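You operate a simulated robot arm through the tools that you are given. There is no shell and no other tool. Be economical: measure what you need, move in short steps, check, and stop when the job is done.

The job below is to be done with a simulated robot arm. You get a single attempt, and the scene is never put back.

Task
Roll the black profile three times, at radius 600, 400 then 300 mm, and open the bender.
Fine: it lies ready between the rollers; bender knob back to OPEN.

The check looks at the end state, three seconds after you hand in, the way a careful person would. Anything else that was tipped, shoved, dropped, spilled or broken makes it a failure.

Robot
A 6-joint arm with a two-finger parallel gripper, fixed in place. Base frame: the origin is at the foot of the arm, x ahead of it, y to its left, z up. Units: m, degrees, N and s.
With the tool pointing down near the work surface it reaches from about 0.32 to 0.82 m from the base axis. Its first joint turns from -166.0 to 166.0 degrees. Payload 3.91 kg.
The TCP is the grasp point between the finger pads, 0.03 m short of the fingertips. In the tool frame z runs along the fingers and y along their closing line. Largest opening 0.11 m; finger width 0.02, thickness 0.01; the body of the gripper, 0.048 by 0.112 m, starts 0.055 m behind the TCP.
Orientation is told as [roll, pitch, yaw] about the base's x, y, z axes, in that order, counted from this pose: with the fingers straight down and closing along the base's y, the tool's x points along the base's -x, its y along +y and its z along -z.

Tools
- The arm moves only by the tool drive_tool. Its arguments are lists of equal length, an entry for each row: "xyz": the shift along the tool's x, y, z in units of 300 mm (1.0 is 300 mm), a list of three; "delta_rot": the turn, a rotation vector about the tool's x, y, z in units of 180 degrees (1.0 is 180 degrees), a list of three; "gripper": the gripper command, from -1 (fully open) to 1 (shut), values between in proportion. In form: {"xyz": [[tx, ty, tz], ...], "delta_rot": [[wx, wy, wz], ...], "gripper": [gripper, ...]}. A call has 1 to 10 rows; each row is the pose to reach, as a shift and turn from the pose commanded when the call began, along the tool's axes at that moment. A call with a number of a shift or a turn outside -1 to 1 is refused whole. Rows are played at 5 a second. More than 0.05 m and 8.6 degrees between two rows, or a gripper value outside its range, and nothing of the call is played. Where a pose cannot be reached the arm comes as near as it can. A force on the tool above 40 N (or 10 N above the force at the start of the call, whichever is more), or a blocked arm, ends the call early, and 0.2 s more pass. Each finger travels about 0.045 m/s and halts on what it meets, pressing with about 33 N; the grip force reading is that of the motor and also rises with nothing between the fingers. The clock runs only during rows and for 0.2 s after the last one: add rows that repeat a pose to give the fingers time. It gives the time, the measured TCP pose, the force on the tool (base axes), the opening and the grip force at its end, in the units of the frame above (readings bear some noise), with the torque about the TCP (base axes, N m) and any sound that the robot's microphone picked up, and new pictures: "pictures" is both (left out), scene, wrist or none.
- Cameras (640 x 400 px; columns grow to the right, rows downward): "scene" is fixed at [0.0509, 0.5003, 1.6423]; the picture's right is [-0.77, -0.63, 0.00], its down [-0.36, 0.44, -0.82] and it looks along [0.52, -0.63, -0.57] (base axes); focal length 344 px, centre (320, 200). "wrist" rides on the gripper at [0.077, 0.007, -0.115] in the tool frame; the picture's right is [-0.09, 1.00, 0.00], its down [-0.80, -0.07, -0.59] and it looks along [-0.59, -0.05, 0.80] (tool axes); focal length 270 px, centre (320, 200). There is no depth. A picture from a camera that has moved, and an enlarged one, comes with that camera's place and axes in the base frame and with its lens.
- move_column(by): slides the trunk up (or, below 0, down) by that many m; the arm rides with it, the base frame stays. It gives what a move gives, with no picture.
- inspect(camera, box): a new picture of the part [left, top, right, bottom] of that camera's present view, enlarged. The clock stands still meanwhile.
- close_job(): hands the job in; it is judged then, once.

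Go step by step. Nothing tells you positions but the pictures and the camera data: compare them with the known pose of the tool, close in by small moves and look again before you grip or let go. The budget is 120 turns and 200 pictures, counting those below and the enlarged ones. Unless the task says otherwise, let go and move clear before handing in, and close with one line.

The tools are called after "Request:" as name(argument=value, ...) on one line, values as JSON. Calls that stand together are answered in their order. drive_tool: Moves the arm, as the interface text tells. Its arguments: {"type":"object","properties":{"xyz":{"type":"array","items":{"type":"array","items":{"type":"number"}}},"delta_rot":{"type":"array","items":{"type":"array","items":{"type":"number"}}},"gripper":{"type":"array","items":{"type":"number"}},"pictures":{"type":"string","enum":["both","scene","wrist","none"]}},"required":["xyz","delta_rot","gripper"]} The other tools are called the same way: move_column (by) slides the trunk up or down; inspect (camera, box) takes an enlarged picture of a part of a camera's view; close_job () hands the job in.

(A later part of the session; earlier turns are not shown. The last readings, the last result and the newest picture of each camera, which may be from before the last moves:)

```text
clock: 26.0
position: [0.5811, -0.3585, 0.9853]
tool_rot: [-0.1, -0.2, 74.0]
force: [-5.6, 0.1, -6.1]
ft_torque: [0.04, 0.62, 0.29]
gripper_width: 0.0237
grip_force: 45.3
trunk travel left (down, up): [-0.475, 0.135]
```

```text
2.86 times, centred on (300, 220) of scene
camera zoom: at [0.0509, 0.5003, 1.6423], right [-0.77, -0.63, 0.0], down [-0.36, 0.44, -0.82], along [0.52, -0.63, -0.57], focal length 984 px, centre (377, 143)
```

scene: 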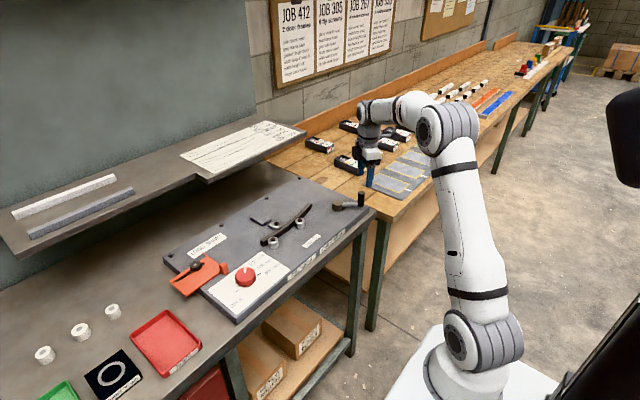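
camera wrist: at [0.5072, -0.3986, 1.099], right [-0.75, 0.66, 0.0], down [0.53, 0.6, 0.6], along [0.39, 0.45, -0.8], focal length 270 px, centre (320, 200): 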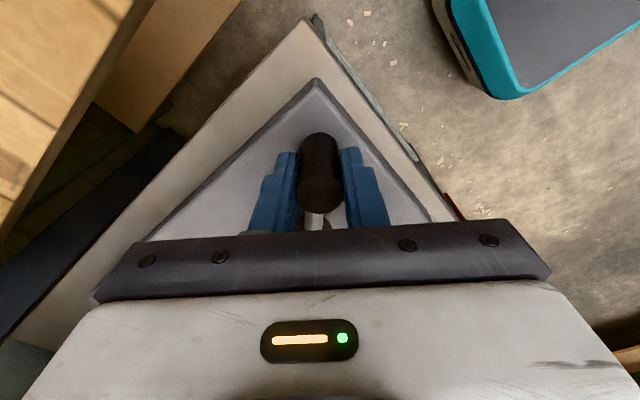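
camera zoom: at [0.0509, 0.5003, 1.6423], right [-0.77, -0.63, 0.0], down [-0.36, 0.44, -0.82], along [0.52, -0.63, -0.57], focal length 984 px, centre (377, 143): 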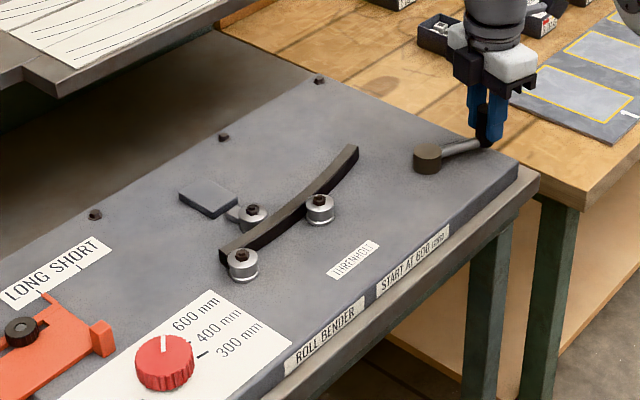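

It's still feeding, with the tail now right at the left roller. I'll advance another 10° carefully.

Request:
drive_tool(xyz=[[0.0017, -0.0115, 0], [0.0033, -0.023, 0], [0.004, -0.0346, 0], [0.0044, -0.0462, 0]], delta_rot=[[0, 0, -0.0139], [0, 0, -0.0278], [0, 0, -0.0417], [0, 0, -0.0556]], gripper=[0.7, 0.7, 0.7, 0.7], pictures="none")

Request:
inspect(camera="scene", box=[200, 150, 400, 290])

```text
clock: 27.0
position: [0.5879, -0.3601, 0.9853]
tool_rot: [0.6, -0.4, 83.1]
force: [-14.5, 7.8, 4.1]
ft_torque: [-0.53, -0.66, -0.08]
gripper_width: 0.0238
grip_force: 44.9
trunk travel left (down, up): [-0.475, 0.135]
stopped in row 4: the force on the tool passed its limit (the readings are from after the stop); the commanded pose is now the measured one
```

```text
2.86 times, centred on (300, 220) of scene
camera zoom: at [0.0509, 0.5003, 1.6423], right [-0.77, -0.63, 0.0], down [-0.36, 0.44, -0.82], along [0.52, -0.63, -0.57], focal length 984 px, centre (377, 143)
```

zoom: 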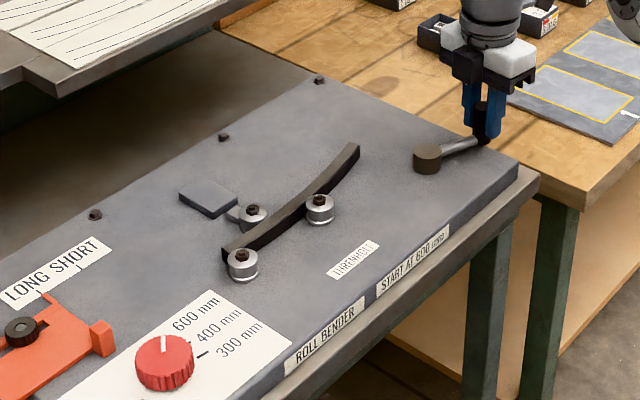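

The crank stopped near 249°, 140° from the start stop. I'll nudge once more to confirm it's the end stop.

Request:
drive_tool(xyz=[[0.001, -0.0095, 0], [0.002, -0.019, 0], [0.003, -0.028, 0], [0.003, -0.028, 0]], delta_rot=[[0, 0, -0.011], [0, 0, -0.022], [0, 0, -0.033], [0, 0, -0.033]], gripper=[0.7, 0.7, 0.7, 0.7], pictures="wrist")

```text
clock: 27.5
position: [0.5883, -0.3595, 0.9864]
tool_rot: [1.0, -0.7, 85.8]
force: [-20.9, 12.2, 11.6]
ft_torque: [-0.01, -0.7, -0.01]
gripper_width: 0.0243
grip_force: 45.0
trunk travel left (down, up): [-0.475, 0.135]
stopped in row 2: the force on the tool passed its limit (the readings are from after the stop); the commanded pose is now the measured one
camera wrist: at [0.5777, -0.4366, 1.0983], right [-0.99, 0.16, 0.02], down [0.14, 0.79, 0.6], along [0.08, 0.6, -0.8], focal length 270 px, centre (320, 200)
```

wrist: 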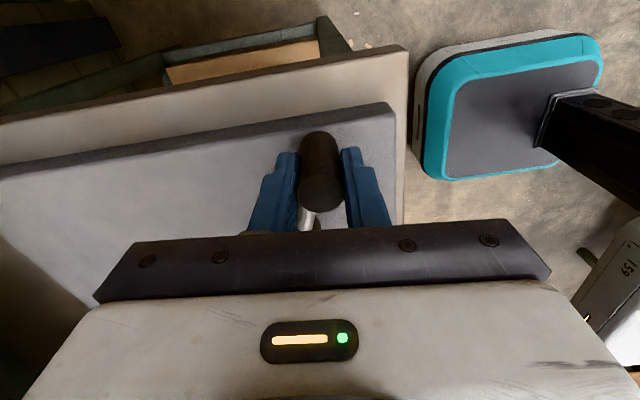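

The end stop is confirmed, so pass 1 at 600 is complete. I'll release, lift and travel back toward the knob.

Request:
drive_tool(xyz=[[0, 0, 0], [0, 0, 0], [0, 0, -0.12], [0, 0, -0.26], [-0.16, 0, -0.26], [-0.32, 0, -0.26], [-0.48, 0, -0.26], [-0.64, 0, -0.26], [-0.8, 0, -0.26], [-0.96, 0, -0.26]], delta_rot=[[0, 0, 0], [0, 0, 0], [-0.0035, 0.0058, 0], [-0.0035, 0.0058, 0], [-0.0035, 0.0058, 0.045], [-0.0035, 0.0058, 0.09], [-0.0035, 0.0058, 0.135], [-0.0035, 0.0058, 0.18], [-0.0035, 0.0058, 0.225], [-0.0035, 0.0058, 0.27]], gripper=[-0.2, -0.2, -0.2, -0.2, -0.36, -0.36, -0.36, -0.36, -0.36, -0.36], pictures="scene")

```text
clock: 29.7
position: [0.6151, -0.0728, 1.0632]
tool_rot: [1.3, 1.5, 37.2]
force: [-0.9, 0.4, -0.4]
ft_torque: [0.0, 0.02, 0.0]
gripper_width: 0.075
grip_force: 0.1
trunk travel left (down, up): [-0.475, 0.135]
```

scene: 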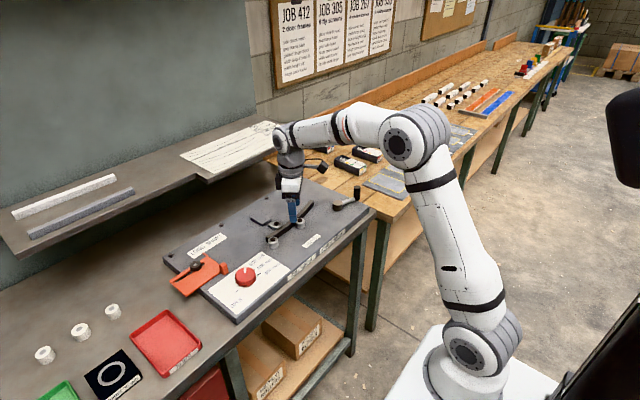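

I'll level the small tilt, finish the travel and arrive over the knob at about yaw 15°.

Request:
drive_tool(xyz=[[-0.079, 0.115, 0], [-0.157, 0.229, 0], [-0.236, 0.344, 0], [-0.314, 0.458, 0], [-0.393, 0.573, 0], [-0.393, 0.573, 0]], delta_rot=[[0.0072, -0.0083, 0.0244], [0.0072, -0.0083, 0.0488], [0.0072, -0.0083, 0.0732], [0.0072, -0.0083, 0.0976], [0.0072, -0.0083, 0.122], [0.0072, -0.0083, 0.122]], gripper=[-0.36, -0.36, -0.36, -0.36, -0.36, -0.36])

Request:
inspect(camera="wrist", box=[220, 60, 420, 230])

```text
clock: 31.1
position: [0.6044, 0.136, 1.0648]
tool_rot: [-0.4, 0.2, 15.2]
force: [-0.9, 0.7, 1.0]
ft_torque: [-0.05, 0.02, 0.03]
gripper_width: 0.0746
grip_force: 0.0
trunk travel left (down, up): [-0.475, 0.135]
camera wrist: at [0.5284, 0.1241, 1.1778], right [-0.18, 0.98, -0.01], down [0.79, 0.15, 0.59], along [0.58, 0.1, -0.81], focal length 270 px, centre (320, 200)
```

scene: 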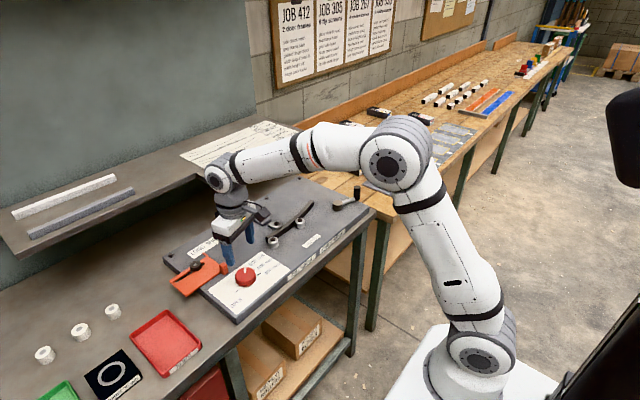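
wrist: 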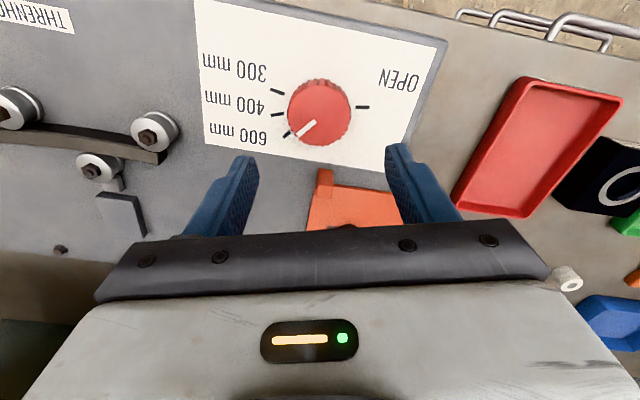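

```text
2.35 times, centred on (320, 145) of wrist
camera zoom: at [0.5284, 0.1241, 1.1778], right [-0.18, 0.98, -0.01], down [0.79, 0.15, 0.59], along [0.58, 0.1, -0.81], focal length 636 px, centre (320, 329)
```

zoom: 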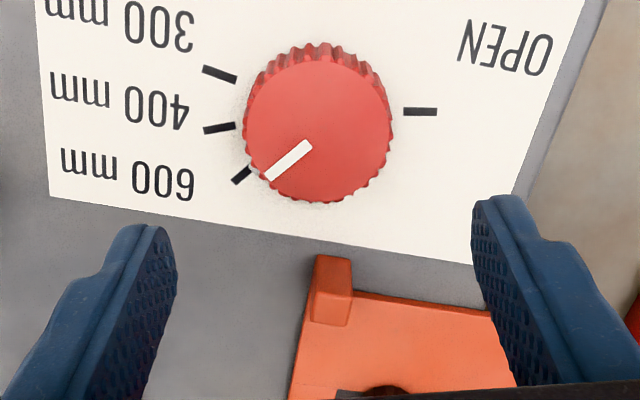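

The knob still points at 600. I'll descend, grip and turn 30° clockwise to 400 in one go.

Request:
drive_tool(xyz=[[0, 0, 0.11], [0, 0, 0.22], [0, 0, 0.306], [0, 0, 0.306], [0, 0, 0.306], [0, 0, 0.306], [0, 0, 0.306], [0, 0, 0.306], [0, 0, 0.306], [0, 0, 0.306]], delta_rot=[[0, 0, 0], [0, 0, 0], [0, 0, 0], [0, 0, 0], [0, 0, 0], [0, 0, 0], [0, 0, 0.0417], [0, 0, 0.0833], [0, 0, 0.125], [0, 0, 0.1667]], gripper=[-0.36, -0.36, -0.36, 0.2, 0.2, 0.2, 0.2, 0.2, 0.2, 0.2], pictures="wrist")

Request:
inspect(camera="scene", box=[200, 170, 380, 290])

```text
clock: 33.3
position: [0.6035, 0.1354, 0.9721]
tool_rot: [-0.5, 0.0, -14.9]
force: [-6.8, 23.3, -3.6]
ft_torque: [1.49, 1.06, 0.03]
gripper_width: 0.0512
grip_force: 44.9
trunk travel left (down, up): [-0.475, 0.135]
camera wrist: at [0.5314, 0.1634, 1.0854], right [0.34, 0.94, -0.01], down [0.76, -0.27, 0.6], along [0.56, -0.21, -0.8], focal length 270 px, centre (320, 200)
```

wrist: 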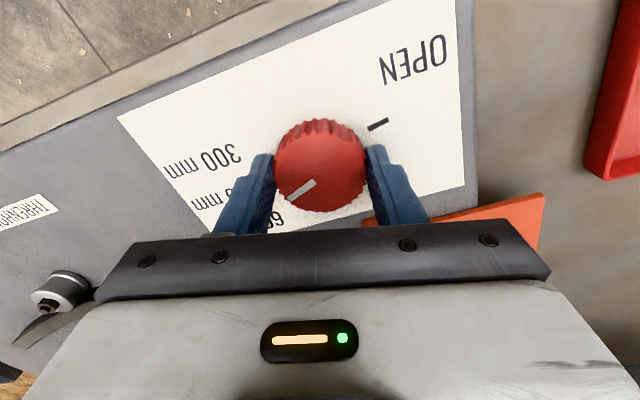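

```text
3.33 times, centred on (290, 230) of scene
camera zoom: at [0.0509, 0.5003, 1.6423], right [-0.77, -0.63, 0.0], down [-0.36, 0.44, -0.82], along [0.52, -0.63, -0.57], focal length 1148 px, centre (420, 100)
```

zoom: 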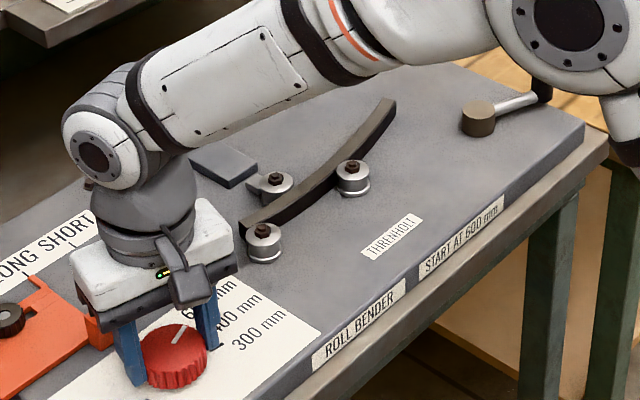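

The knob turned with the gripper. I'll release, lift and check the pointer.

Request:
drive_tool(xyz=[[0, 0, 0], [0, 0, 0], [0, 0, -0.11], [0, 0, -0.22], [0, 0, -0.35]], delta_rot=[[0, 0, 0], [0, 0, 0], [0, 0, 0], [0, 0, 0], [0, 0, 0]], gripper=[-0.36, -0.36, -0.36, -0.36, -0.36], pictures="none")

Request:
inspect(camera="wrist", box=[220, 60, 420, 230])

Request:
inspect(camera="scene", box=[200, 170, 380, 290])

```text
clock: 34.5
position: [0.6033, 0.1341, 1.0791]
tool_rot: [-0.5, 0.0, -14.7]
force: [0.2, -0.3, -0.4]
ft_torque: [0.02, 0.03, 0.01]
gripper_width: 0.0747
grip_force: 0.0
trunk travel left (down, up): [-0.475, 0.135]
```

```text
2.35 times, centred on (320, 145) of wrist
camera zoom: at [0.5311, 0.1619, 1.1924], right [0.34, 0.94, -0.01], down [0.76, -0.27, 0.6], along [0.56, -0.21, -0.8], focal length 636 px, centre (320, 329)
```

zoom: 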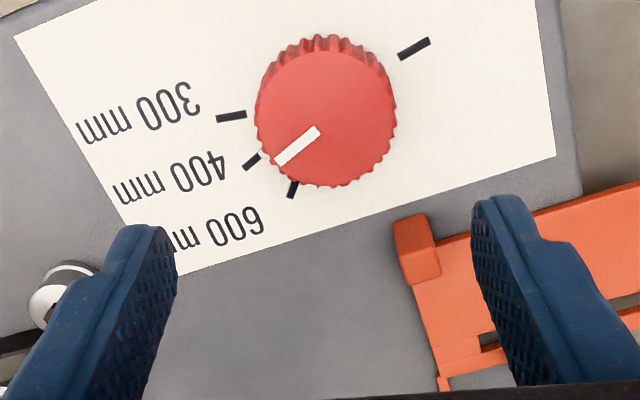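

```text
3.33 times, centred on (290, 230) of scene
camera zoom: at [0.0509, 0.5003, 1.6423], right [-0.77, -0.63, 0.0], down [-0.36, 0.44, -0.82], along [0.52, -0.63, -0.57], focal length 1148 px, centre (420, 100)
```

zoom: 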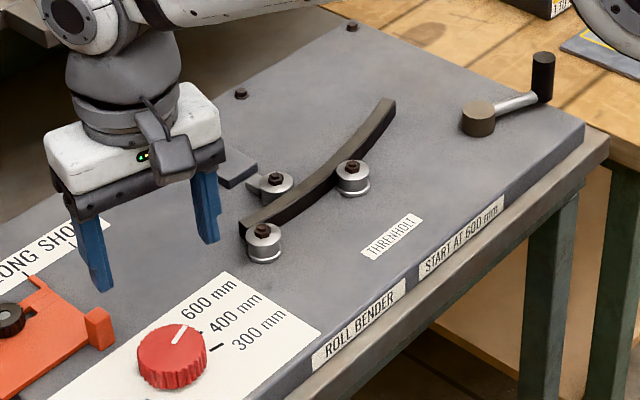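

The pointer is on 400. I'll go back to the crank handle and roll pass 2 in the return direction.

Request:
drive_tool(xyz=[[-0.022, -0.094, 0], [-0.044, -0.188, 0], [-0.066, -0.282, 0], [-0.088, -0.376, 0], [-0.11, -0.47, 0], [-0.132, -0.564, 0], [-0.154, -0.658, 0], [-0.176, -0.752, 0], [-0.198, -0.846, 0], [-0.22, -0.94, 0]], delta_rot=[[-0.002, 0, -0.045], [-0.002, 0, -0.09], [-0.002, 0, -0.135], [-0.002, 0, -0.18], [-0.002, 0, -0.225], [-0.002, 0, -0.27], [-0.002, 0, -0.315], [-0.002, 0, -0.36], [-0.002, 0, -0.405], [-0.002, 0, -0.45]], gripper=[-0.2, -0.2, -0.2, -0.2, -0.2, -0.2, -0.2, -0.2, -0.2, -0.2], pictures="none")

```text
clock: 36.7
position: [0.5973, -0.1563, 1.0787]
tool_rot: [0.3, 0.1, 66.3]
force: [-0.2, 0.4, 0.6]
ft_torque: [0.02, -0.05, -0.02]
gripper_width: 0.0659
grip_force: 0.1
trunk travel left (down, up): [-0.475, 0.135]
```

Now to directly above the handle.

Request:
drive_tool(xyz=[[0.126, -0.049, 0], [0.253, -0.098, 0], [0.379, -0.147, 0], [0.506, -0.196, 0], [0.632, -0.245, 0.02], [0.632, -0.245, 0.04]], delta_rot=[[0, 0, 0], [0, 0, 0], [0, 0, 0], [0, 0, 0], [0, 0, 0], [0, 0, 0]], gripper=[-0.2, -0.2, -0.2, -0.2, -0.2, -0.2], pictures="wrist")

```text
clock: 38.1
position: [0.5861, -0.3596, 1.0679]
tool_rot: [0.3, 0.1, 66.3]
force: [1.0, 0.1, -0.1]
ft_torque: [0.04, -0.01, 0.02]
gripper_width: 0.0662
grip_force: 0.0
trunk travel left (down, up): [-0.475, 0.135]
camera wrist: at [0.5499, -0.4263, 1.1815], right [-0.88, 0.48, 0.0], down [0.39, 0.71, 0.59], along [0.28, 0.52, -0.81], focal length 270 px, centre (320, 200)
```

wrist: 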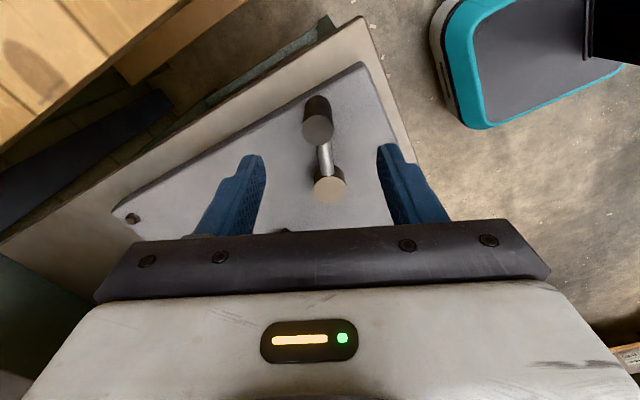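

The handle is at (0.587, -0.359), as expected. I'll descend and grip.

Request:
drive_tool(xyz=[[0, 0, 0.1], [0, 0, 0.2], [0, 0, 0.273], [0, 0, 0.273], [0, 0, 0.273], [0, 0, 0.273], [0, 0, 0.273], [0, 0, 0.273]], delta_rot=[[0, 0, 0], [0, 0, 0], [0, 0, 0], [0, 0, 0], [0, 0, 0], [0, 0, 0], [0, 0, 0], [0, 0, 0]], gripper=[-0.2, -0.2, -0.2, -0.2, 0.7, 0.7, 0.7, 0.7], pictures="wrist")

```text
clock: 39.9
position: [0.587, -0.3592, 0.9862]
tool_rot: [0.1, 0.2, 66.2]
force: [1.7, -1.3, -0.5]
ft_torque: [-0.32, -0.44, -0.13]
gripper_width: 0.0241
grip_force: 45.6
trunk travel left (down, up): [-0.475, 0.135]
camera wrist: at [0.5515, -0.4257, 1.0995], right [-0.88, 0.48, 0.0], down [0.39, 0.71, 0.59], along [0.28, 0.52, -0.81], focal length 270 px, centre (320, 200)
```

wrist: 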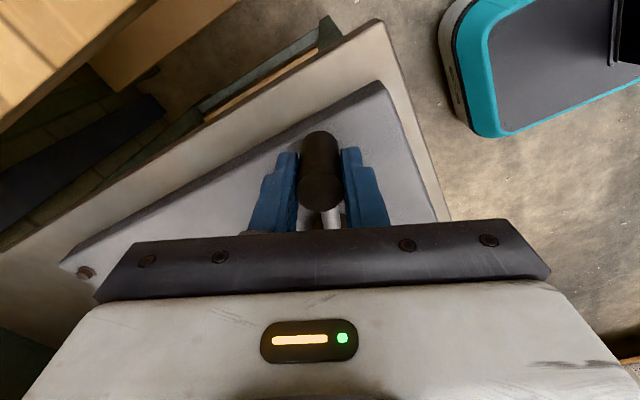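

The grip is clean. I'll crank 70° clockwise.

Request:
drive_tool(xyz=[[-0.0003, 0.0365, 0], [-0.0057, 0.0725, 0], [-0.0161, 0.1074, 0], [-0.0311, 0.1406, 0], [-0.0507, 0.1713, 0], [-0.0744, 0.199, 0], [-0.1016, 0.2232, 0], [-0.132, 0.2433, 0], [-0.1565, 0.2555, 0]], delta_rot=[[0, 0, 0.0444], [0, 0, 0.0889], [0, 0, 0.1333], [0, 0, 0.1778], [0, 0, 0.2222], [0, 0, 0.2667], [0, 0, 0.3111], [0, 0, 0.3556], [0, 0, 0.3889]], gripper=[0.7, 0.7, 0.7, 0.7, 0.7, 0.7, 0.7, 0.7, 0.7], pictures="wrist")

Request:
inspect(camera="scene", box=[200, 150, 400, 290])

```text
clock: 41.9
position: [0.5356, -0.286, 0.9858]
tool_rot: [-0.1, 0.2, -3.8]
force: [3.8, -4.2, -3.5]
ft_torque: [0.19, 0.71, -0.18]
gripper_width: 0.0238
grip_force: 44.7
trunk travel left (down, up): [-0.475, 0.135]
camera wrist: at [0.4607, -0.2733, 1.0996], right [0.16, 0.99, 0.0], down [0.8, -0.12, 0.59], along [0.58, -0.09, -0.81], focal length 270 px, centre (320, 200)
```

wrist: 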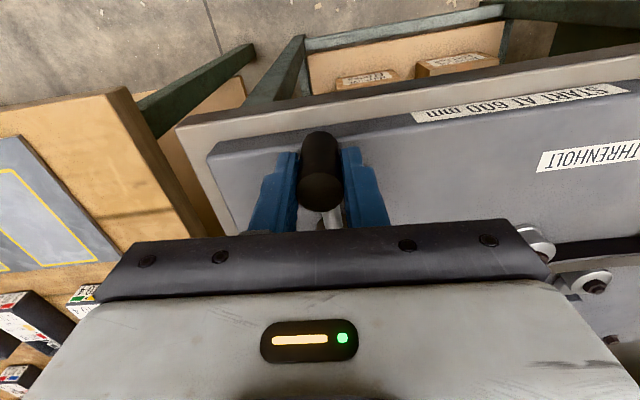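

```text
2.86 times, centred on (300, 220) of scene
camera zoom: at [0.0509, 0.5003, 1.6423], right [-0.77, -0.63, 0.0], down [-0.36, 0.44, -0.82], along [0.52, -0.63, -0.57], focal length 984 px, centre (377, 143)
```

zoom: 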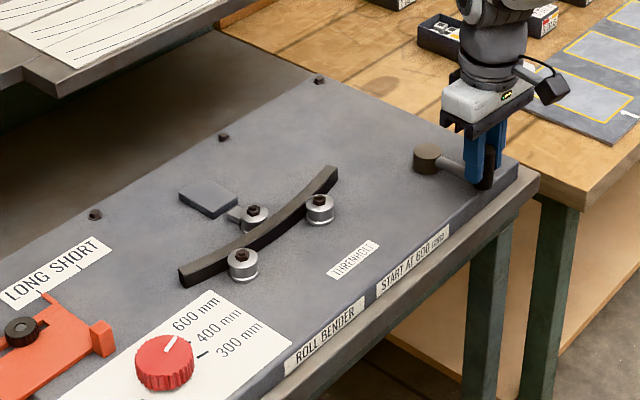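

Very smooth. I'll repeat the same arc for the second half, up to the start stop.

Request:
drive_tool(xyz=[[-0.0003, 0.0365, 0], [-0.0057, 0.0725, 0], [-0.0161, 0.1074, 0], [-0.0311, 0.1406, 0], [-0.0507, 0.1713, 0], [-0.0744, 0.199, 0], [-0.1016, 0.2232, 0], [-0.132, 0.2433, 0], [-0.1565, 0.2555, 0], [-0.1821, 0.2651, 0]], delta_rot=[[0, 0, 0.0444], [0, 0, 0.0889], [0, 0, 0.1333], [0, 0, 0.1778], [0, 0, 0.2222], [0, 0, 0.2667], [0, 0, 0.3111], [0, 0, 0.3556], [0, 0, 0.3889], [0, 0, 0.4222]], gripper=[0.7, 0.7, 0.7, 0.7, 0.7, 0.7, 0.7, 0.7, 0.7, 0.7], pictures="wrist")

Request:
inspect(camera="scene", box=[200, 150, 400, 290])

```text
clock: 44.3
position: [0.5886, -0.2117, 0.9862]
tool_rot: [-0.8, 0.2, -79.9]
force: [-16.6, -2.7, 5.9]
ft_torque: [-0.07, -0.79, -0.06]
gripper_width: 0.0241
grip_force: 45.1
trunk travel left (down, up): [-0.475, 0.135]
stopped in row 10: the force on the tool passed its limit (the readings are from after the stop); the commanded pose is now the measured one
camera wrist: at [0.5835, -0.1342, 1.0993], right [1.0, 0.09, -0.01], down [0.08, -0.8, 0.59], along [0.04, -0.59, -0.8], focal length 270 px, centre (320, 200)
```

wrist: 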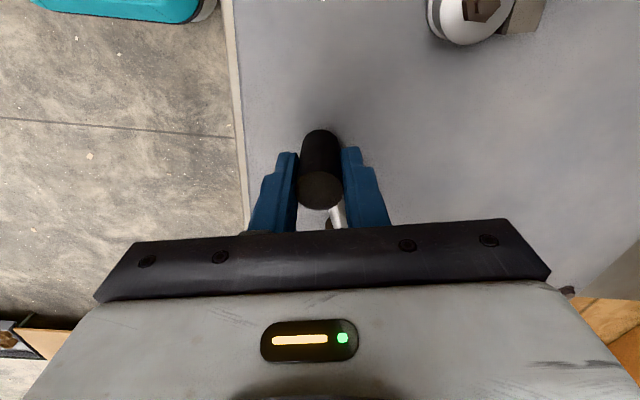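

```text
2.86 times, centred on (300, 220) of scene
camera zoom: at [0.0509, 0.5003, 1.6423], right [-0.77, -0.63, 0.0], down [-0.36, 0.44, -0.82], along [0.52, -0.63, -0.57], focal length 984 px, centre (377, 143)
```

zoom: 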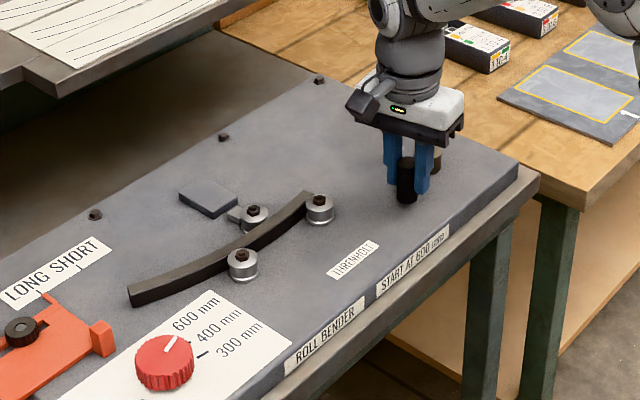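

It's at the start stop, or within a degree or two. I'll nudge once more to be sure.

Request:
drive_tool(xyz=[[0, 0.009, 0], [-0.0005, 0.018, 0], [-0.001, 0.027, 0], [-0.001, 0.027, 0]], delta_rot=[[-0.002, 0, 0], [-0.004, 0, 0], [-0.004, 0, 0], [-0.004, 0, 0]], gripper=[0.7, 0.7, 0.7, 0.7], pictures="none")

Request:
inspect(camera="scene", box=[200, 150, 400, 290])

```text
clock: 44.8
position: [0.5877, -0.2109, 0.9858]
tool_rot: [-0.7, 0.1, -79.9]
force: [-20.9, -0.8, 13.3]
ft_torque: [0.04, -0.65, 0.01]
gripper_width: 0.0241
grip_force: 44.9
trunk travel left (down, up): [-0.475, 0.135]
stopped in row 2: the force on the tool passed its limit (the readings are from after the stop); the commanded pose is now the measured one
```

```text
2.86 times, centred on (300, 220) of scene
camera zoom: at [0.0509, 0.5003, 1.6423], right [-0.77, -0.63, 0.0], down [-0.36, 0.44, -0.82], along [0.52, -0.63, -0.57], focal length 984 px, centre (377, 143)
```

zoom: 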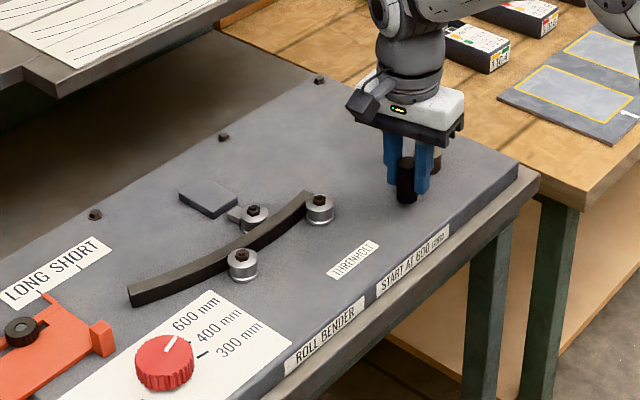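

Pass 2 is complete. I'll release, lift and head back to the knob.

Request:
drive_tool(xyz=[[0, 0, 0], [0, 0, 0], [0, 0, -0.12], [0, 0, -0.26], [0.16, 0.036, -0.26], [0.32, 0.072, -0.26], [0.48, 0.108, -0.26], [0.64, 0.144, -0.26], [0.8, 0.18, -0.26], [0.96, 0.215, -0.26]], delta_rot=[[0, 0, 0], [0, 0, 0], [-0.0035, 0, 0], [-0.0035, 0, 0], [-0.0035, 0, -0.0278], [-0.0035, 0, -0.0556], [-0.0035, 0, -0.0833], [-0.0035, 0, -0.1111], [-0.0035, 0, -0.1389], [-0.0035, 0, -0.1667]], gripper=[-0.2, -0.2, -0.2, -0.2, -0.36, -0.36, -0.36, -0.36, -0.36, -0.36], pictures="none")

```text
clock: 47.0
position: [0.6086, 0.0859, 1.0583]
tool_rot: [0.1, 0.4, -49.8]
force: [0.2, 0.4, 0.2]
ft_torque: [0.01, -0.03, -0.01]
gripper_width: 0.0752
grip_force: 0.1
trunk travel left (down, up): [-0.475, 0.135]
```

Request:
drive_tool(xyz=[[0.067, 0.047, 0], [0.133, 0.095, 0], [0.133, 0.095, 0]], delta_rot=[[0, 0, 0], [0, 0, 0], [0, 0, 0]], gripper=[-0.36, -0.36, -0.36], pictures="wrist")

Request:
inspect(camera="scene", box=[180, 180, 330, 290])

```text
clock: 47.8
position: [0.6032, 0.1329, 1.0599]
tool_rot: [0.1, 0.4, -50.0]
force: [-0.3, 0.4, 0.0]
ft_torque: [-0.02, 0.03, 0.02]
gripper_width: 0.0749
grip_force: 0.0
trunk travel left (down, up): [-0.475, 0.135]
camera wrist: at [0.5595, 0.1962, 1.1739], right [0.82, 0.57, 0.0], down [0.46, -0.66, 0.59], along [0.34, -0.48, -0.81], focal length 270 px, centre (320, 200)
```

wrist: 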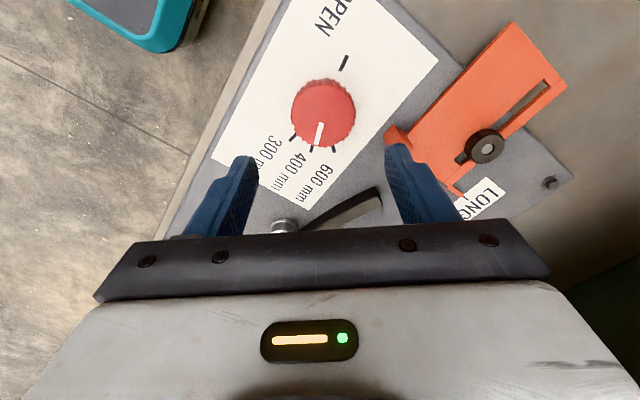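

```text
3.64 times, centred on (255, 235) of scene
camera zoom: at [0.0509, 0.5003, 1.6423], right [-0.77, -0.63, 0.0], down [-0.36, 0.44, -0.82], along [0.52, -0.63, -0.57], focal length 1252 px, centre (556, 73)
```

zoom: 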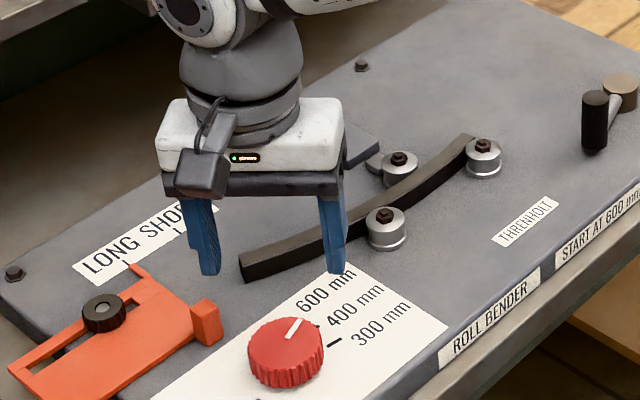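

Clearances to the profile tail and the orange stop look fine. I'll descend, grip and turn 30° clockwise to 300.

Request:
drive_tool(xyz=[[0.003, 0.006, 0.11], [0.003, 0.006, 0.22], [0.003, 0.006, 0.293], [0.003, 0.006, 0.293], [0.003, 0.006, 0.293], [0.003, 0.006, 0.293], [0.003, 0.006, 0.293], [0.003, 0.006, 0.293], [0.003, 0.006, 0.293], [0.003, 0.006, 0.293]], delta_rot=[[0, 0, 0], [0, 0, 0], [0, 0, 0], [0, 0, 0], [0, 0, 0], [0, 0, 0], [0, 0, 0.0417], [0, 0, 0.0833], [0, 0, 0.125], [0, 0, 0.1667]], gripper=[-0.28, -0.28, -0.28, 0.2, 0.2, 0.2, 0.2, 0.2, 0.2, 0.2], pictures="wrist")

Request:
drive_tool(xyz=[[0, 0, 0], [0, 0, 0], [0, 0, -0.11], [0, 0, -0.22], [0, 0, -0.35]], delta_rot=[[0, 0, 0], [0, 0, 0], [0, 0, 0], [0, 0, 0], [0, 0, 0]], gripper=[-0.3, -0.3, -0.3, -0.3, -0.3], pictures="none")

Request:
inspect(camera="wrist", box=[220, 60, 420, 230])

Request:
inspect(camera="scene", box=[180, 160, 380, 290])

```text
clock: 50.0
position: [0.6045, 0.1374, 0.9728]
tool_rot: [0.0, 0.3, -79.9]
force: [10.7, 14.8, 2.3]
ft_torque: [0.88, -1.06, 0.04]
gripper_width: 0.0513
grip_force: 44.0
trunk travel left (down, up): [-0.475, 0.135]
camera wrist: at [0.5986, 0.2141, 1.0865], right [1.0, 0.09, 0.0], down [0.07, -0.8, 0.59], along [0.05, -0.59, -0.81], focal length 270 px, centre (320, 200)
```

wrist: 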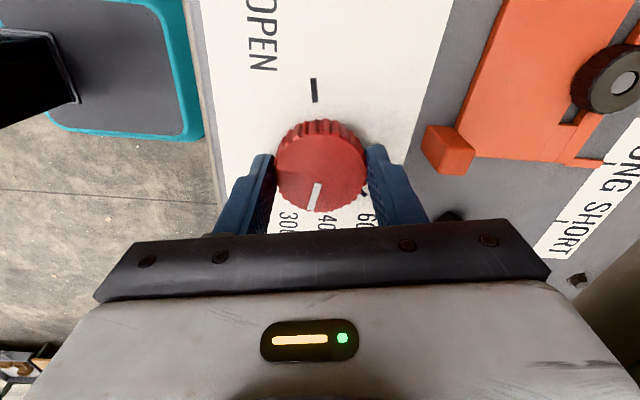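

```text
clock: 51.2
position: [0.6021, 0.1337, 1.0778]
tool_rot: [-0.1, 0.3, -79.9]
force: [0.3, 0.1, -0.3]
ft_torque: [0.0, -0.02, -0.02]
gripper_width: 0.0715
grip_force: 0.1
trunk travel left (down, up): [-0.475, 0.135]
```

```text
2.35 times, centred on (320, 145) of wrist
camera zoom: at [0.5969, 0.2107, 1.1923], right [1.0, 0.09, 0.0], down [0.07, -0.8, 0.59], along [0.05, -0.59, -0.81], focal length 636 px, centre (320, 329)
```

zoom: 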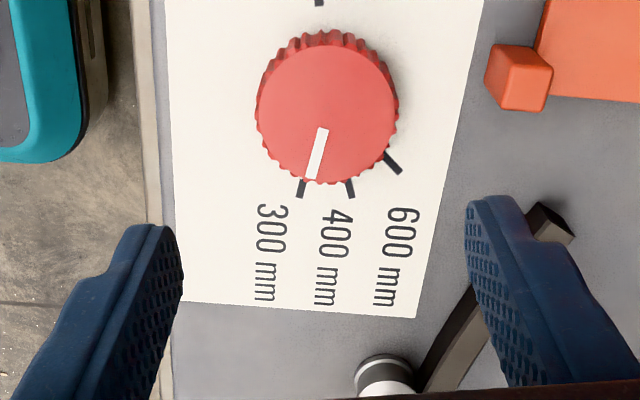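

```text
3.08 times, centred on (280, 225) of scene
camera zoom: at [0.0509, 0.5003, 1.6423], right [-0.77, -0.63, 0.0], down [-0.36, 0.44, -0.82], along [0.52, -0.63, -0.57], focal length 1060 px, centre (443, 123)
```

zoom: 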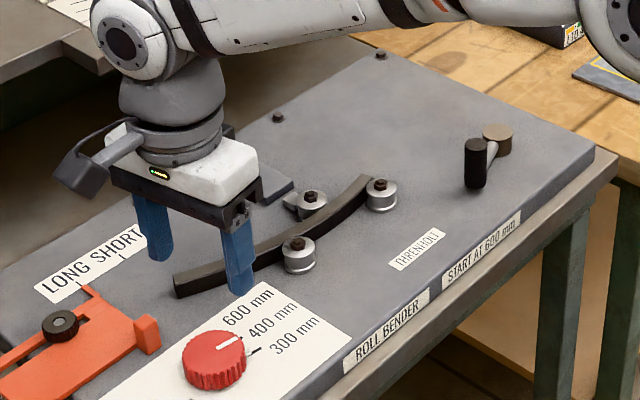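

The pointer is on 300 and the profile flexes more. I'll go to the handle for pass 3.

Request:
drive_tool(xyz=[[-0.16, -0.035, 0], [-0.32, -0.07, 0], [-0.48, -0.105, 0], [-0.64, -0.14, 0], [-0.8, -0.175, 0], [-0.96, -0.21, 0]], delta_rot=[[0, 0, -0.005], [0, 0, -0.01], [0, 0, -0.015], [0, 0, -0.02], [0, 0, -0.03], [0, 0, -0.038]], gripper=[-0.2, -0.2, -0.2, -0.2, -0.2, -0.2], pictures="none")

```text
clock: 52.6
position: [0.5948, -0.1623, 1.0737]
tool_rot: [0.0, 0.4, -73.0]
force: [-0.2, 0.5, -0.5]
ft_torque: [0.0, 0.0, 0.01]
gripper_width: 0.0659
grip_force: 0.1
trunk travel left (down, up): [-0.475, 0.135]
```

Request:
drive_tool(xyz=[[-0.075, -0.033, 0], [-0.149, -0.066, 0], [-0.149, -0.066, 0.02]], delta_rot=[[0, 0, 0], [0, 0, 0], [0, 0, 0]], gripper=[-0.2, -0.2, -0.2], pictures="wrist")

```text
clock: 53.4
position: [0.5864, -0.2099, 1.0694]
tool_rot: [-0.1, 0.3, -73.0]
force: [0.1, 0.2, 0.0]
ft_torque: [-0.02, -0.04, 0.02]
gripper_width: 0.0659
grip_force: 0.1
trunk travel left (down, up): [-0.475, 0.135]
camera wrist: at [0.571, -0.1335, 1.1834], right [0.98, 0.21, 0.0], down [0.17, -0.79, 0.59], along [0.12, -0.58, -0.81], focal length 270 px, centre (320, 200)
```

wrist: 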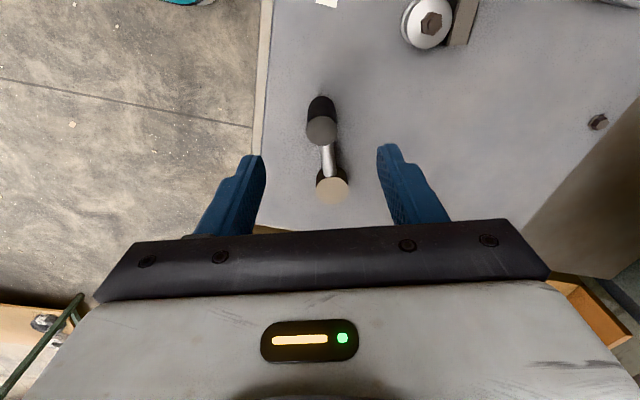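

The handle is well aligned. I'll descend and grip.

Request:
drive_tool(xyz=[[0, 0, 0.1], [0, 0, 0.2], [0, 0, 0.278], [0, 0, 0.278], [0, 0, 0.278], [0, 0, 0.278], [0, 0, 0.278], [0, 0, 0.278]], delta_rot=[[0, 0, 0], [0, 0, 0], [0, 0, 0], [0, 0, 0], [0, 0, 0], [0, 0, 0], [0, 0, 0], [0, 0, 0]], gripper=[-0.2, -0.2, -0.2, -0.2, 0.7, 0.7, 0.7, 0.7], pictures="none")

Request:
drive_tool(xyz=[[-0.0043, -0.0368, 0], [-0.0136, -0.0725, 0], [-0.0278, -0.1068, 0], [-0.0467, -0.1386, 0], [-0.0697, -0.1675, 0], [-0.0966, -0.1929, 0], [-0.1267, -0.2144, 0], [-0.1596, -0.2315, 0], [-0.1857, -0.2411, 0]], delta_rot=[[0, 0, -0.0444], [0, 0, -0.0889], [0, 0, -0.1333], [0, 0, -0.1778], [0, 0, -0.2222], [0, 0, -0.2667], [0, 0, -0.3111], [0, 0, -0.3556], [0, 0, -0.3889]], gripper=[0.7, 0.7, 0.7, 0.7, 0.7, 0.7, 0.7, 0.7, 0.7], pictures="wrist")

Request:
inspect(camera="scene", box=[200, 150, 400, 290])

```text
clock: 55.2
position: [0.5874, -0.2074, 0.9853]
tool_rot: [0.0, 0.3, -73.0]
force: [1.6, 0.1, -0.8]
ft_torque: [0.05, -0.23, 0.06]
gripper_width: 0.024
grip_force: 45.3
trunk travel left (down, up): [-0.475, 0.135]
```

```text
clock: 57.2
position: [0.5328, -0.2836, 0.985]
tool_rot: [0.2, 0.2, -3.0]
force: [-9.3, 1.4, -18.0]
ft_torque: [-0.85, 1.38, -0.15]
gripper_width: 0.0237
grip_force: 45.4
trunk travel left (down, up): [-0.475, 0.135]
camera wrist: at [0.4572, -0.2722, 1.0997], right [0.14, 0.99, 0.01], down [0.8, -0.12, 0.59], along [0.58, -0.08, -0.81], focal length 270 px, centre (320, 200)
```

wrist: 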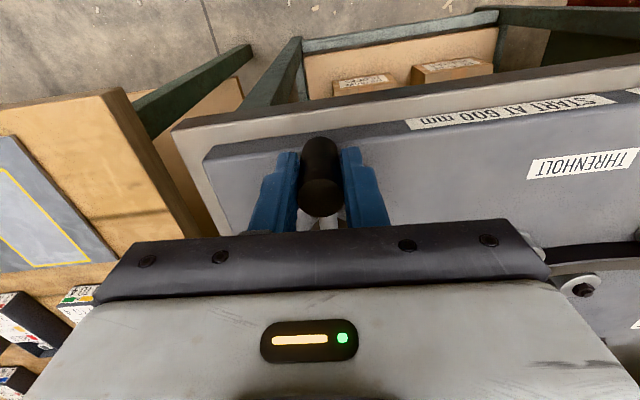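

```text
2.86 times, centred on (300, 220) of scene
camera zoom: at [0.0509, 0.5003, 1.6423], right [-0.77, -0.63, 0.0], down [-0.36, 0.44, -0.82], along [0.52, -0.63, -0.57], focal length 984 px, centre (377, 143)
```

zoom: 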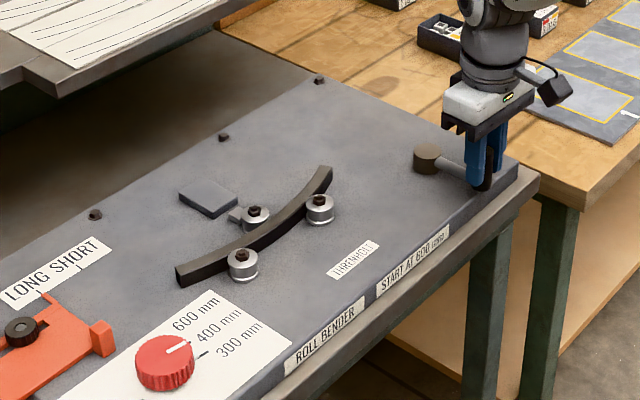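

Half done. I'll continue the second half with a slight inward trim.

Request:
drive_tool(xyz=[[-0.01, -0.036, 0], [-0.0194, -0.0712, 0], [-0.0334, -0.1047, 0], [-0.0519, -0.136, 0], [-0.0745, -0.1643, 0], [-0.1009, -0.1892, 0], [-0.1305, -0.2102, 0], [-0.1628, -0.227, 0], [-0.1884, -0.2364, 0], [-0.2147, -0.2432, 0]], delta_rot=[[0, 0, -0.0444], [0, 0, -0.0889], [0, 0, -0.1333], [0, 0, -0.1778], [0, 0, -0.2222], [0, 0, -0.2667], [0, 0, -0.3111], [0, 0, -0.3556], [0, 0, -0.3889], [0, 0, -0.4222]], gripper=[0.7, 0.7, 0.7, 0.7, 0.7, 0.7, 0.7, 0.7, 0.7, 0.7], pictures="wrist")

Request:
inspect(camera="scene", box=[200, 150, 400, 290])

```text
clock: 59.4
position: [0.5913, -0.3558, 0.9904]
tool_rot: [0.2, -0.4, 73.1]
force: [-21.6, 10.6, 0.9]
ft_torque: [0.31, -0.02, -0.16]
gripper_width: 0.0288
grip_force: 12.4
trunk travel left (down, up): [-0.475, 0.135]
camera wrist: at [0.5631, -0.4287, 1.1025], right [-0.93, 0.37, 0.0], down [0.3, 0.74, 0.6], along [0.22, 0.56, -0.8], focal length 270 px, centre (320, 200)
```

wrist: 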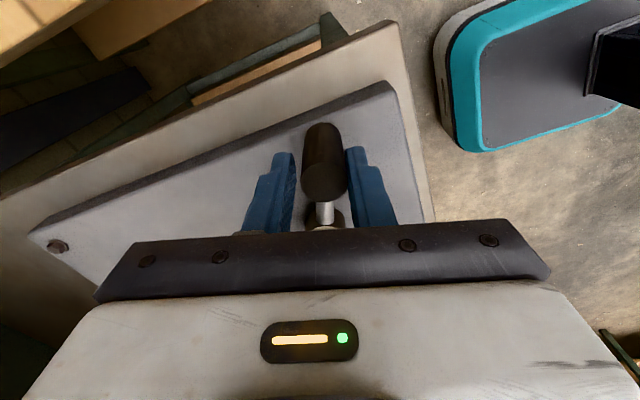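

```text
2.86 times, centred on (300, 220) of scene
camera zoom: at [0.0509, 0.5003, 1.6423], right [-0.77, -0.63, 0.0], down [-0.36, 0.44, -0.82], along [0.52, -0.63, -0.57], focal length 984 px, centre (377, 143)
```

zoom: 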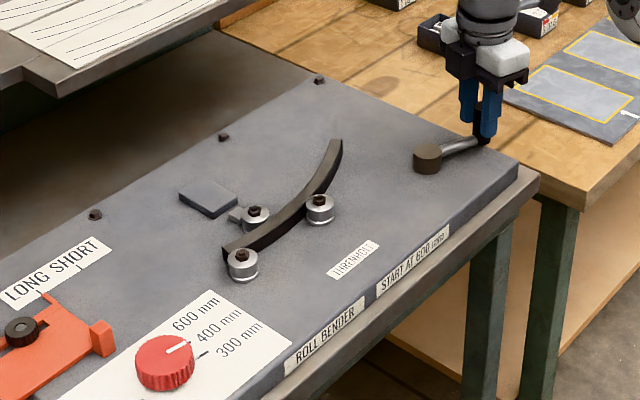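

The pads have slipped a little toward the handle's edge near the end. I'll reopen slightly, recentre outward, regrip and push on to confirm the stop.

Request:
drive_tool(xyz=[[0, 0, 0], [0, 0, 0], [0.013, -0.006, 0.012], [0.013, -0.006, 0.012], [0.013, -0.006, 0.012]], delta_rot=[[0, 0, 0], [0, 0, 0], [0, 0, 0], [0, 0, 0], [0, 0, 0]], gripper=[-0.1, -0.1, -0.1, -0.1, -0.1], pictures="wrist")

```text
clock: 60.6
position: [0.5936, -0.3637, 0.9829]
tool_rot: [0.2, -0.2, 73.1]
force: [0.4, 0.2, -0.2]
ft_torque: [0.02, 0.0, -0.03]
gripper_width: 0.0604
grip_force: 0.1
trunk travel left (down, up): [-0.475, 0.135]
camera wrist: at [0.5648, -0.4357, 1.0963], right [-0.93, 0.38, 0.0], down [0.3, 0.74, 0.6], along [0.22, 0.55, -0.8], focal length 270 px, centre (320, 200)
```

wrist: 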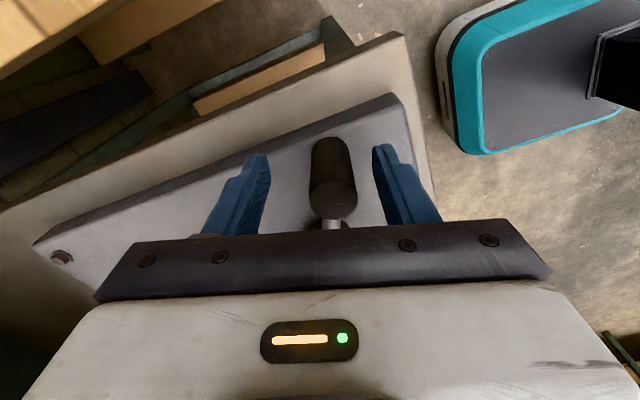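

The handle is at (0.588, -0.361), the stop position seen in pass 1. I'll recentre, grip and give a confirming push.

Request:
drive_tool(xyz=[[-0.004, 0.022, -0.01], [-0.004, 0.022, -0.01], [-0.004, 0.022, -0.01], [-0.004, 0.022, -0.01], [-0.004, 0.022, -0.01], [-0.004, 0.022, -0.01], [-0.004, 0.011, -0.01], [-0.004, 0.0, -0.01], [-0.004, -0.012, -0.01], [-0.004, -0.018, -0.01]], delta_rot=[[0, 0, 0], [0, 0, 0], [0, 0, 0], [0, 0, 0], [0, 0, 0], [0, 0, 0], [0, 0, -0.01], [0, 0, -0.02], [0, 0, -0.03], [0, 0, -0.035]], gripper=[-0.1, -0.1, 0.7, 0.7, 0.7, 0.7, 0.7, 0.7, 0.7, 0.7], pictures="wrist")

Request:
inspect(camera="scene", box=[200, 150, 400, 290])

```text
clock: 62.5
position: [0.5878, -0.3615, 0.9858]
tool_rot: [0.9, -0.3, 76.6]
force: [-17.6, 11.3, 6.7]
ft_torque: [-0.56, -0.6, -0.09]
gripper_width: 0.024
grip_force: 44.9
trunk travel left (down, up): [-0.475, 0.135]
stopped in row 9: the force on the tool passed its limit (the readings are from after the stop); the commanded pose is now the measured one
camera wrist: at [0.5653, -0.4346, 1.0986], right [-0.95, 0.32, 0.02], down [0.26, 0.76, 0.6], along [0.18, 0.57, -0.8], focal length 270 px, centre (320, 200)
```

wrist: 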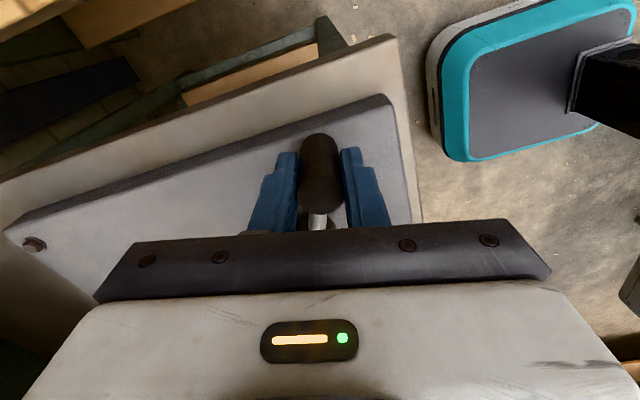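

```text
2.86 times, centred on (300, 220) of scene
camera zoom: at [0.0509, 0.5003, 1.6423], right [-0.77, -0.63, 0.0], down [-0.36, 0.44, -0.82], along [0.52, -0.63, -0.57], focal length 984 px, centre (377, 143)
```

zoom: 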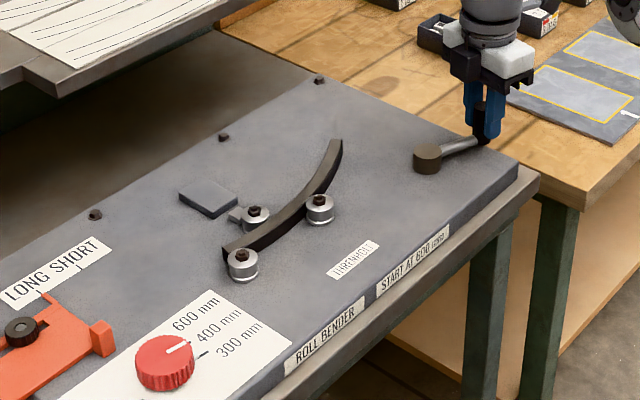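

Pass 3 is complete at the stop. I'll release, lift and return to the knob to turn it back to OPEN.

Request:
drive_tool(xyz=[[0, 0, 0], [0, 0, 0], [0, 0, -0.12], [0, 0, -0.26], [-0.155, 0.031, -0.26], [-0.31, 0.062, -0.26], [-0.466, 0.094, -0.26], [-0.621, 0.125, -0.26], [-0.777, 0.156, -0.26], [-0.932, 0.188, -0.26]], delta_rot=[[0, 0, 0], [0, 0, 0], [0.004, 0.001, 0], [0.004, 0.001, 0], [0.004, 0.001, 0.045], [0.004, 0.001, 0.09], [0.004, 0.001, 0.135], [0.004, 0.001, 0.18], [0.004, 0.001, 0.225], [0.004, 0.001, 0.27]], gripper=[-0.2, -0.2, -0.2, -0.2, -0.36, -0.36, -0.36, -0.36, -0.36, -0.36], pictures="none")

```text
clock: 64.7
position: [0.6013, -0.0752, 1.0617]
tool_rot: [0.2, 0.2, 28.1]
force: [0.3, 0.5, -0.4]
ft_torque: [0.01, 0.0, -0.02]
gripper_width: 0.0746
grip_force: 0.1
trunk travel left (down, up): [-0.475, 0.135]
```

Request:
drive_tool(xyz=[[-0.043, 0.077, 0], [-0.085, 0.154, 0], [-0.128, 0.231, 0], [-0.17, 0.308, 0], [-0.213, 0.385, 0], [-0.255, 0.462, 0], [-0.298, 0.539, 0], [-0.34, 0.616, 0], [-0.34, 0.616, 0]], delta_rot=[[0.001, -0.001, 0.04], [0.001, -0.001, 0.081], [0.001, -0.001, 0.121], [0.001, -0.001, 0.162], [0.001, -0.001, 0.202], [0.001, -0.001, 0.242], [0.001, -0.001, 0.283], [0.001, -0.001, 0.323], [0.001, -0.001, 0.323]], gripper=[-0.36, -0.36, -0.36, -0.36, -0.36, -0.36, -0.36, -0.36, -0.36], pictures="wrist")

```text
clock: 66.7
position: [0.6065, 0.134, 1.0643]
tool_rot: [-0.2, 0.1, -30.2]
force: [0.0, 1.2, 0.0]
ft_torque: [0.0, 0.01, 0.01]
gripper_width: 0.075
grip_force: 0.1
trunk travel left (down, up): [-0.475, 0.135]
camera wrist: at [0.5442, 0.1794, 1.1772], right [0.58, 0.82, 0.0], down [0.66, -0.46, 0.59], along [0.48, -0.35, -0.8], focal length 270 px, centre (320, 200)
```

wrist: 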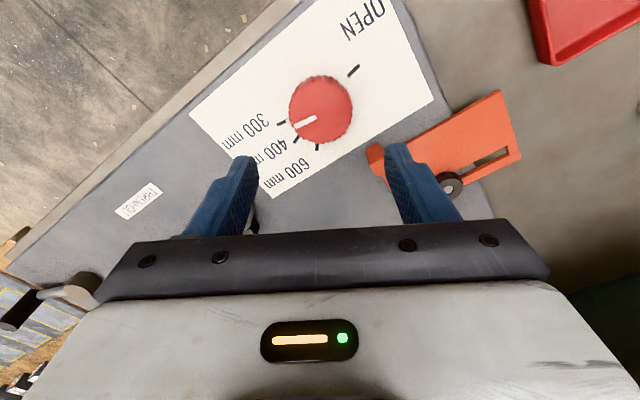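

I'm aligned. I'll descend and grip, then turn counter-clockwise.

Request:
drive_tool(xyz=[[0.006, 0, 0.11], [0.006, 0, 0.22], [0.006, 0, 0.304], [0.006, 0, 0.304], [0.006, 0, 0.304], [0.006, 0, 0.304], [0.006, 0, 0.304]], delta_rot=[[0, 0, 0], [0, 0, 0], [0, 0, 0], [0, 0, 0], [0, 0, 0], [0, 0, 0], [0, 0, 0]], gripper=[-0.36, -0.36, -0.36, 0.2, 0.2, 0.2, 0.2], pictures="none")

Request:
drive_tool(xyz=[[0, 0, 0], [0, 0, 0], [0, 0, 0], [0, 0, 0], [0, 0, 0], [0, 0, 0], [0, 0, 0], [0, 0, 0], [0, 0, 0], [0, 0, 0]], delta_rot=[[0, 0, -0.045], [0, 0, -0.09], [0, 0, -0.135], [0, 0, -0.18], [0, 0, -0.225], [0, 0, -0.27], [0, 0, -0.315], [0, 0, -0.36], [0, 0, -0.405], [0, 0, -0.45]], gripper=[0.2, 0.2, 0.2, 0.2, 0.2, 0.2, 0.2, 0.2, 0.2, 0.2], pictures="wrist")

```text
clock: 68.3
position: [0.6034, 0.1354, 0.9714]
tool_rot: [-0.2, 0.0, -30.0]
force: [2.1, 6.8, -1.6]
ft_torque: [0.72, -0.69, 0.06]
gripper_width: 0.0511
grip_force: 44.8
trunk travel left (down, up): [-0.475, 0.135]
```

```text
clock: 70.5
position: [0.6044, 0.1341, 0.9708]
tool_rot: [0.1, 0.5, 51.0]
force: [5.7, 4.0, -15.3]
ft_torque: [-1.05, -0.07, 0.0]
gripper_width: 0.0511
grip_force: 45.1
trunk travel left (down, up): [-0.475, 0.135]
camera wrist: at [0.5521, 0.0799, 1.0853], right [-0.72, 0.69, 0.0], down [0.56, 0.58, 0.59], along [0.41, 0.42, -0.81], focal length 270 px, centre (320, 200)
```

wrist: 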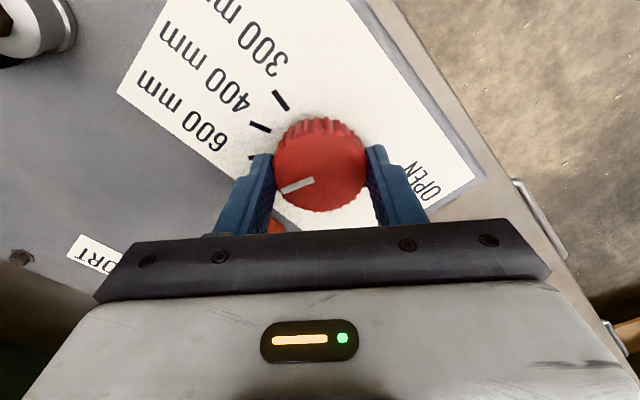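

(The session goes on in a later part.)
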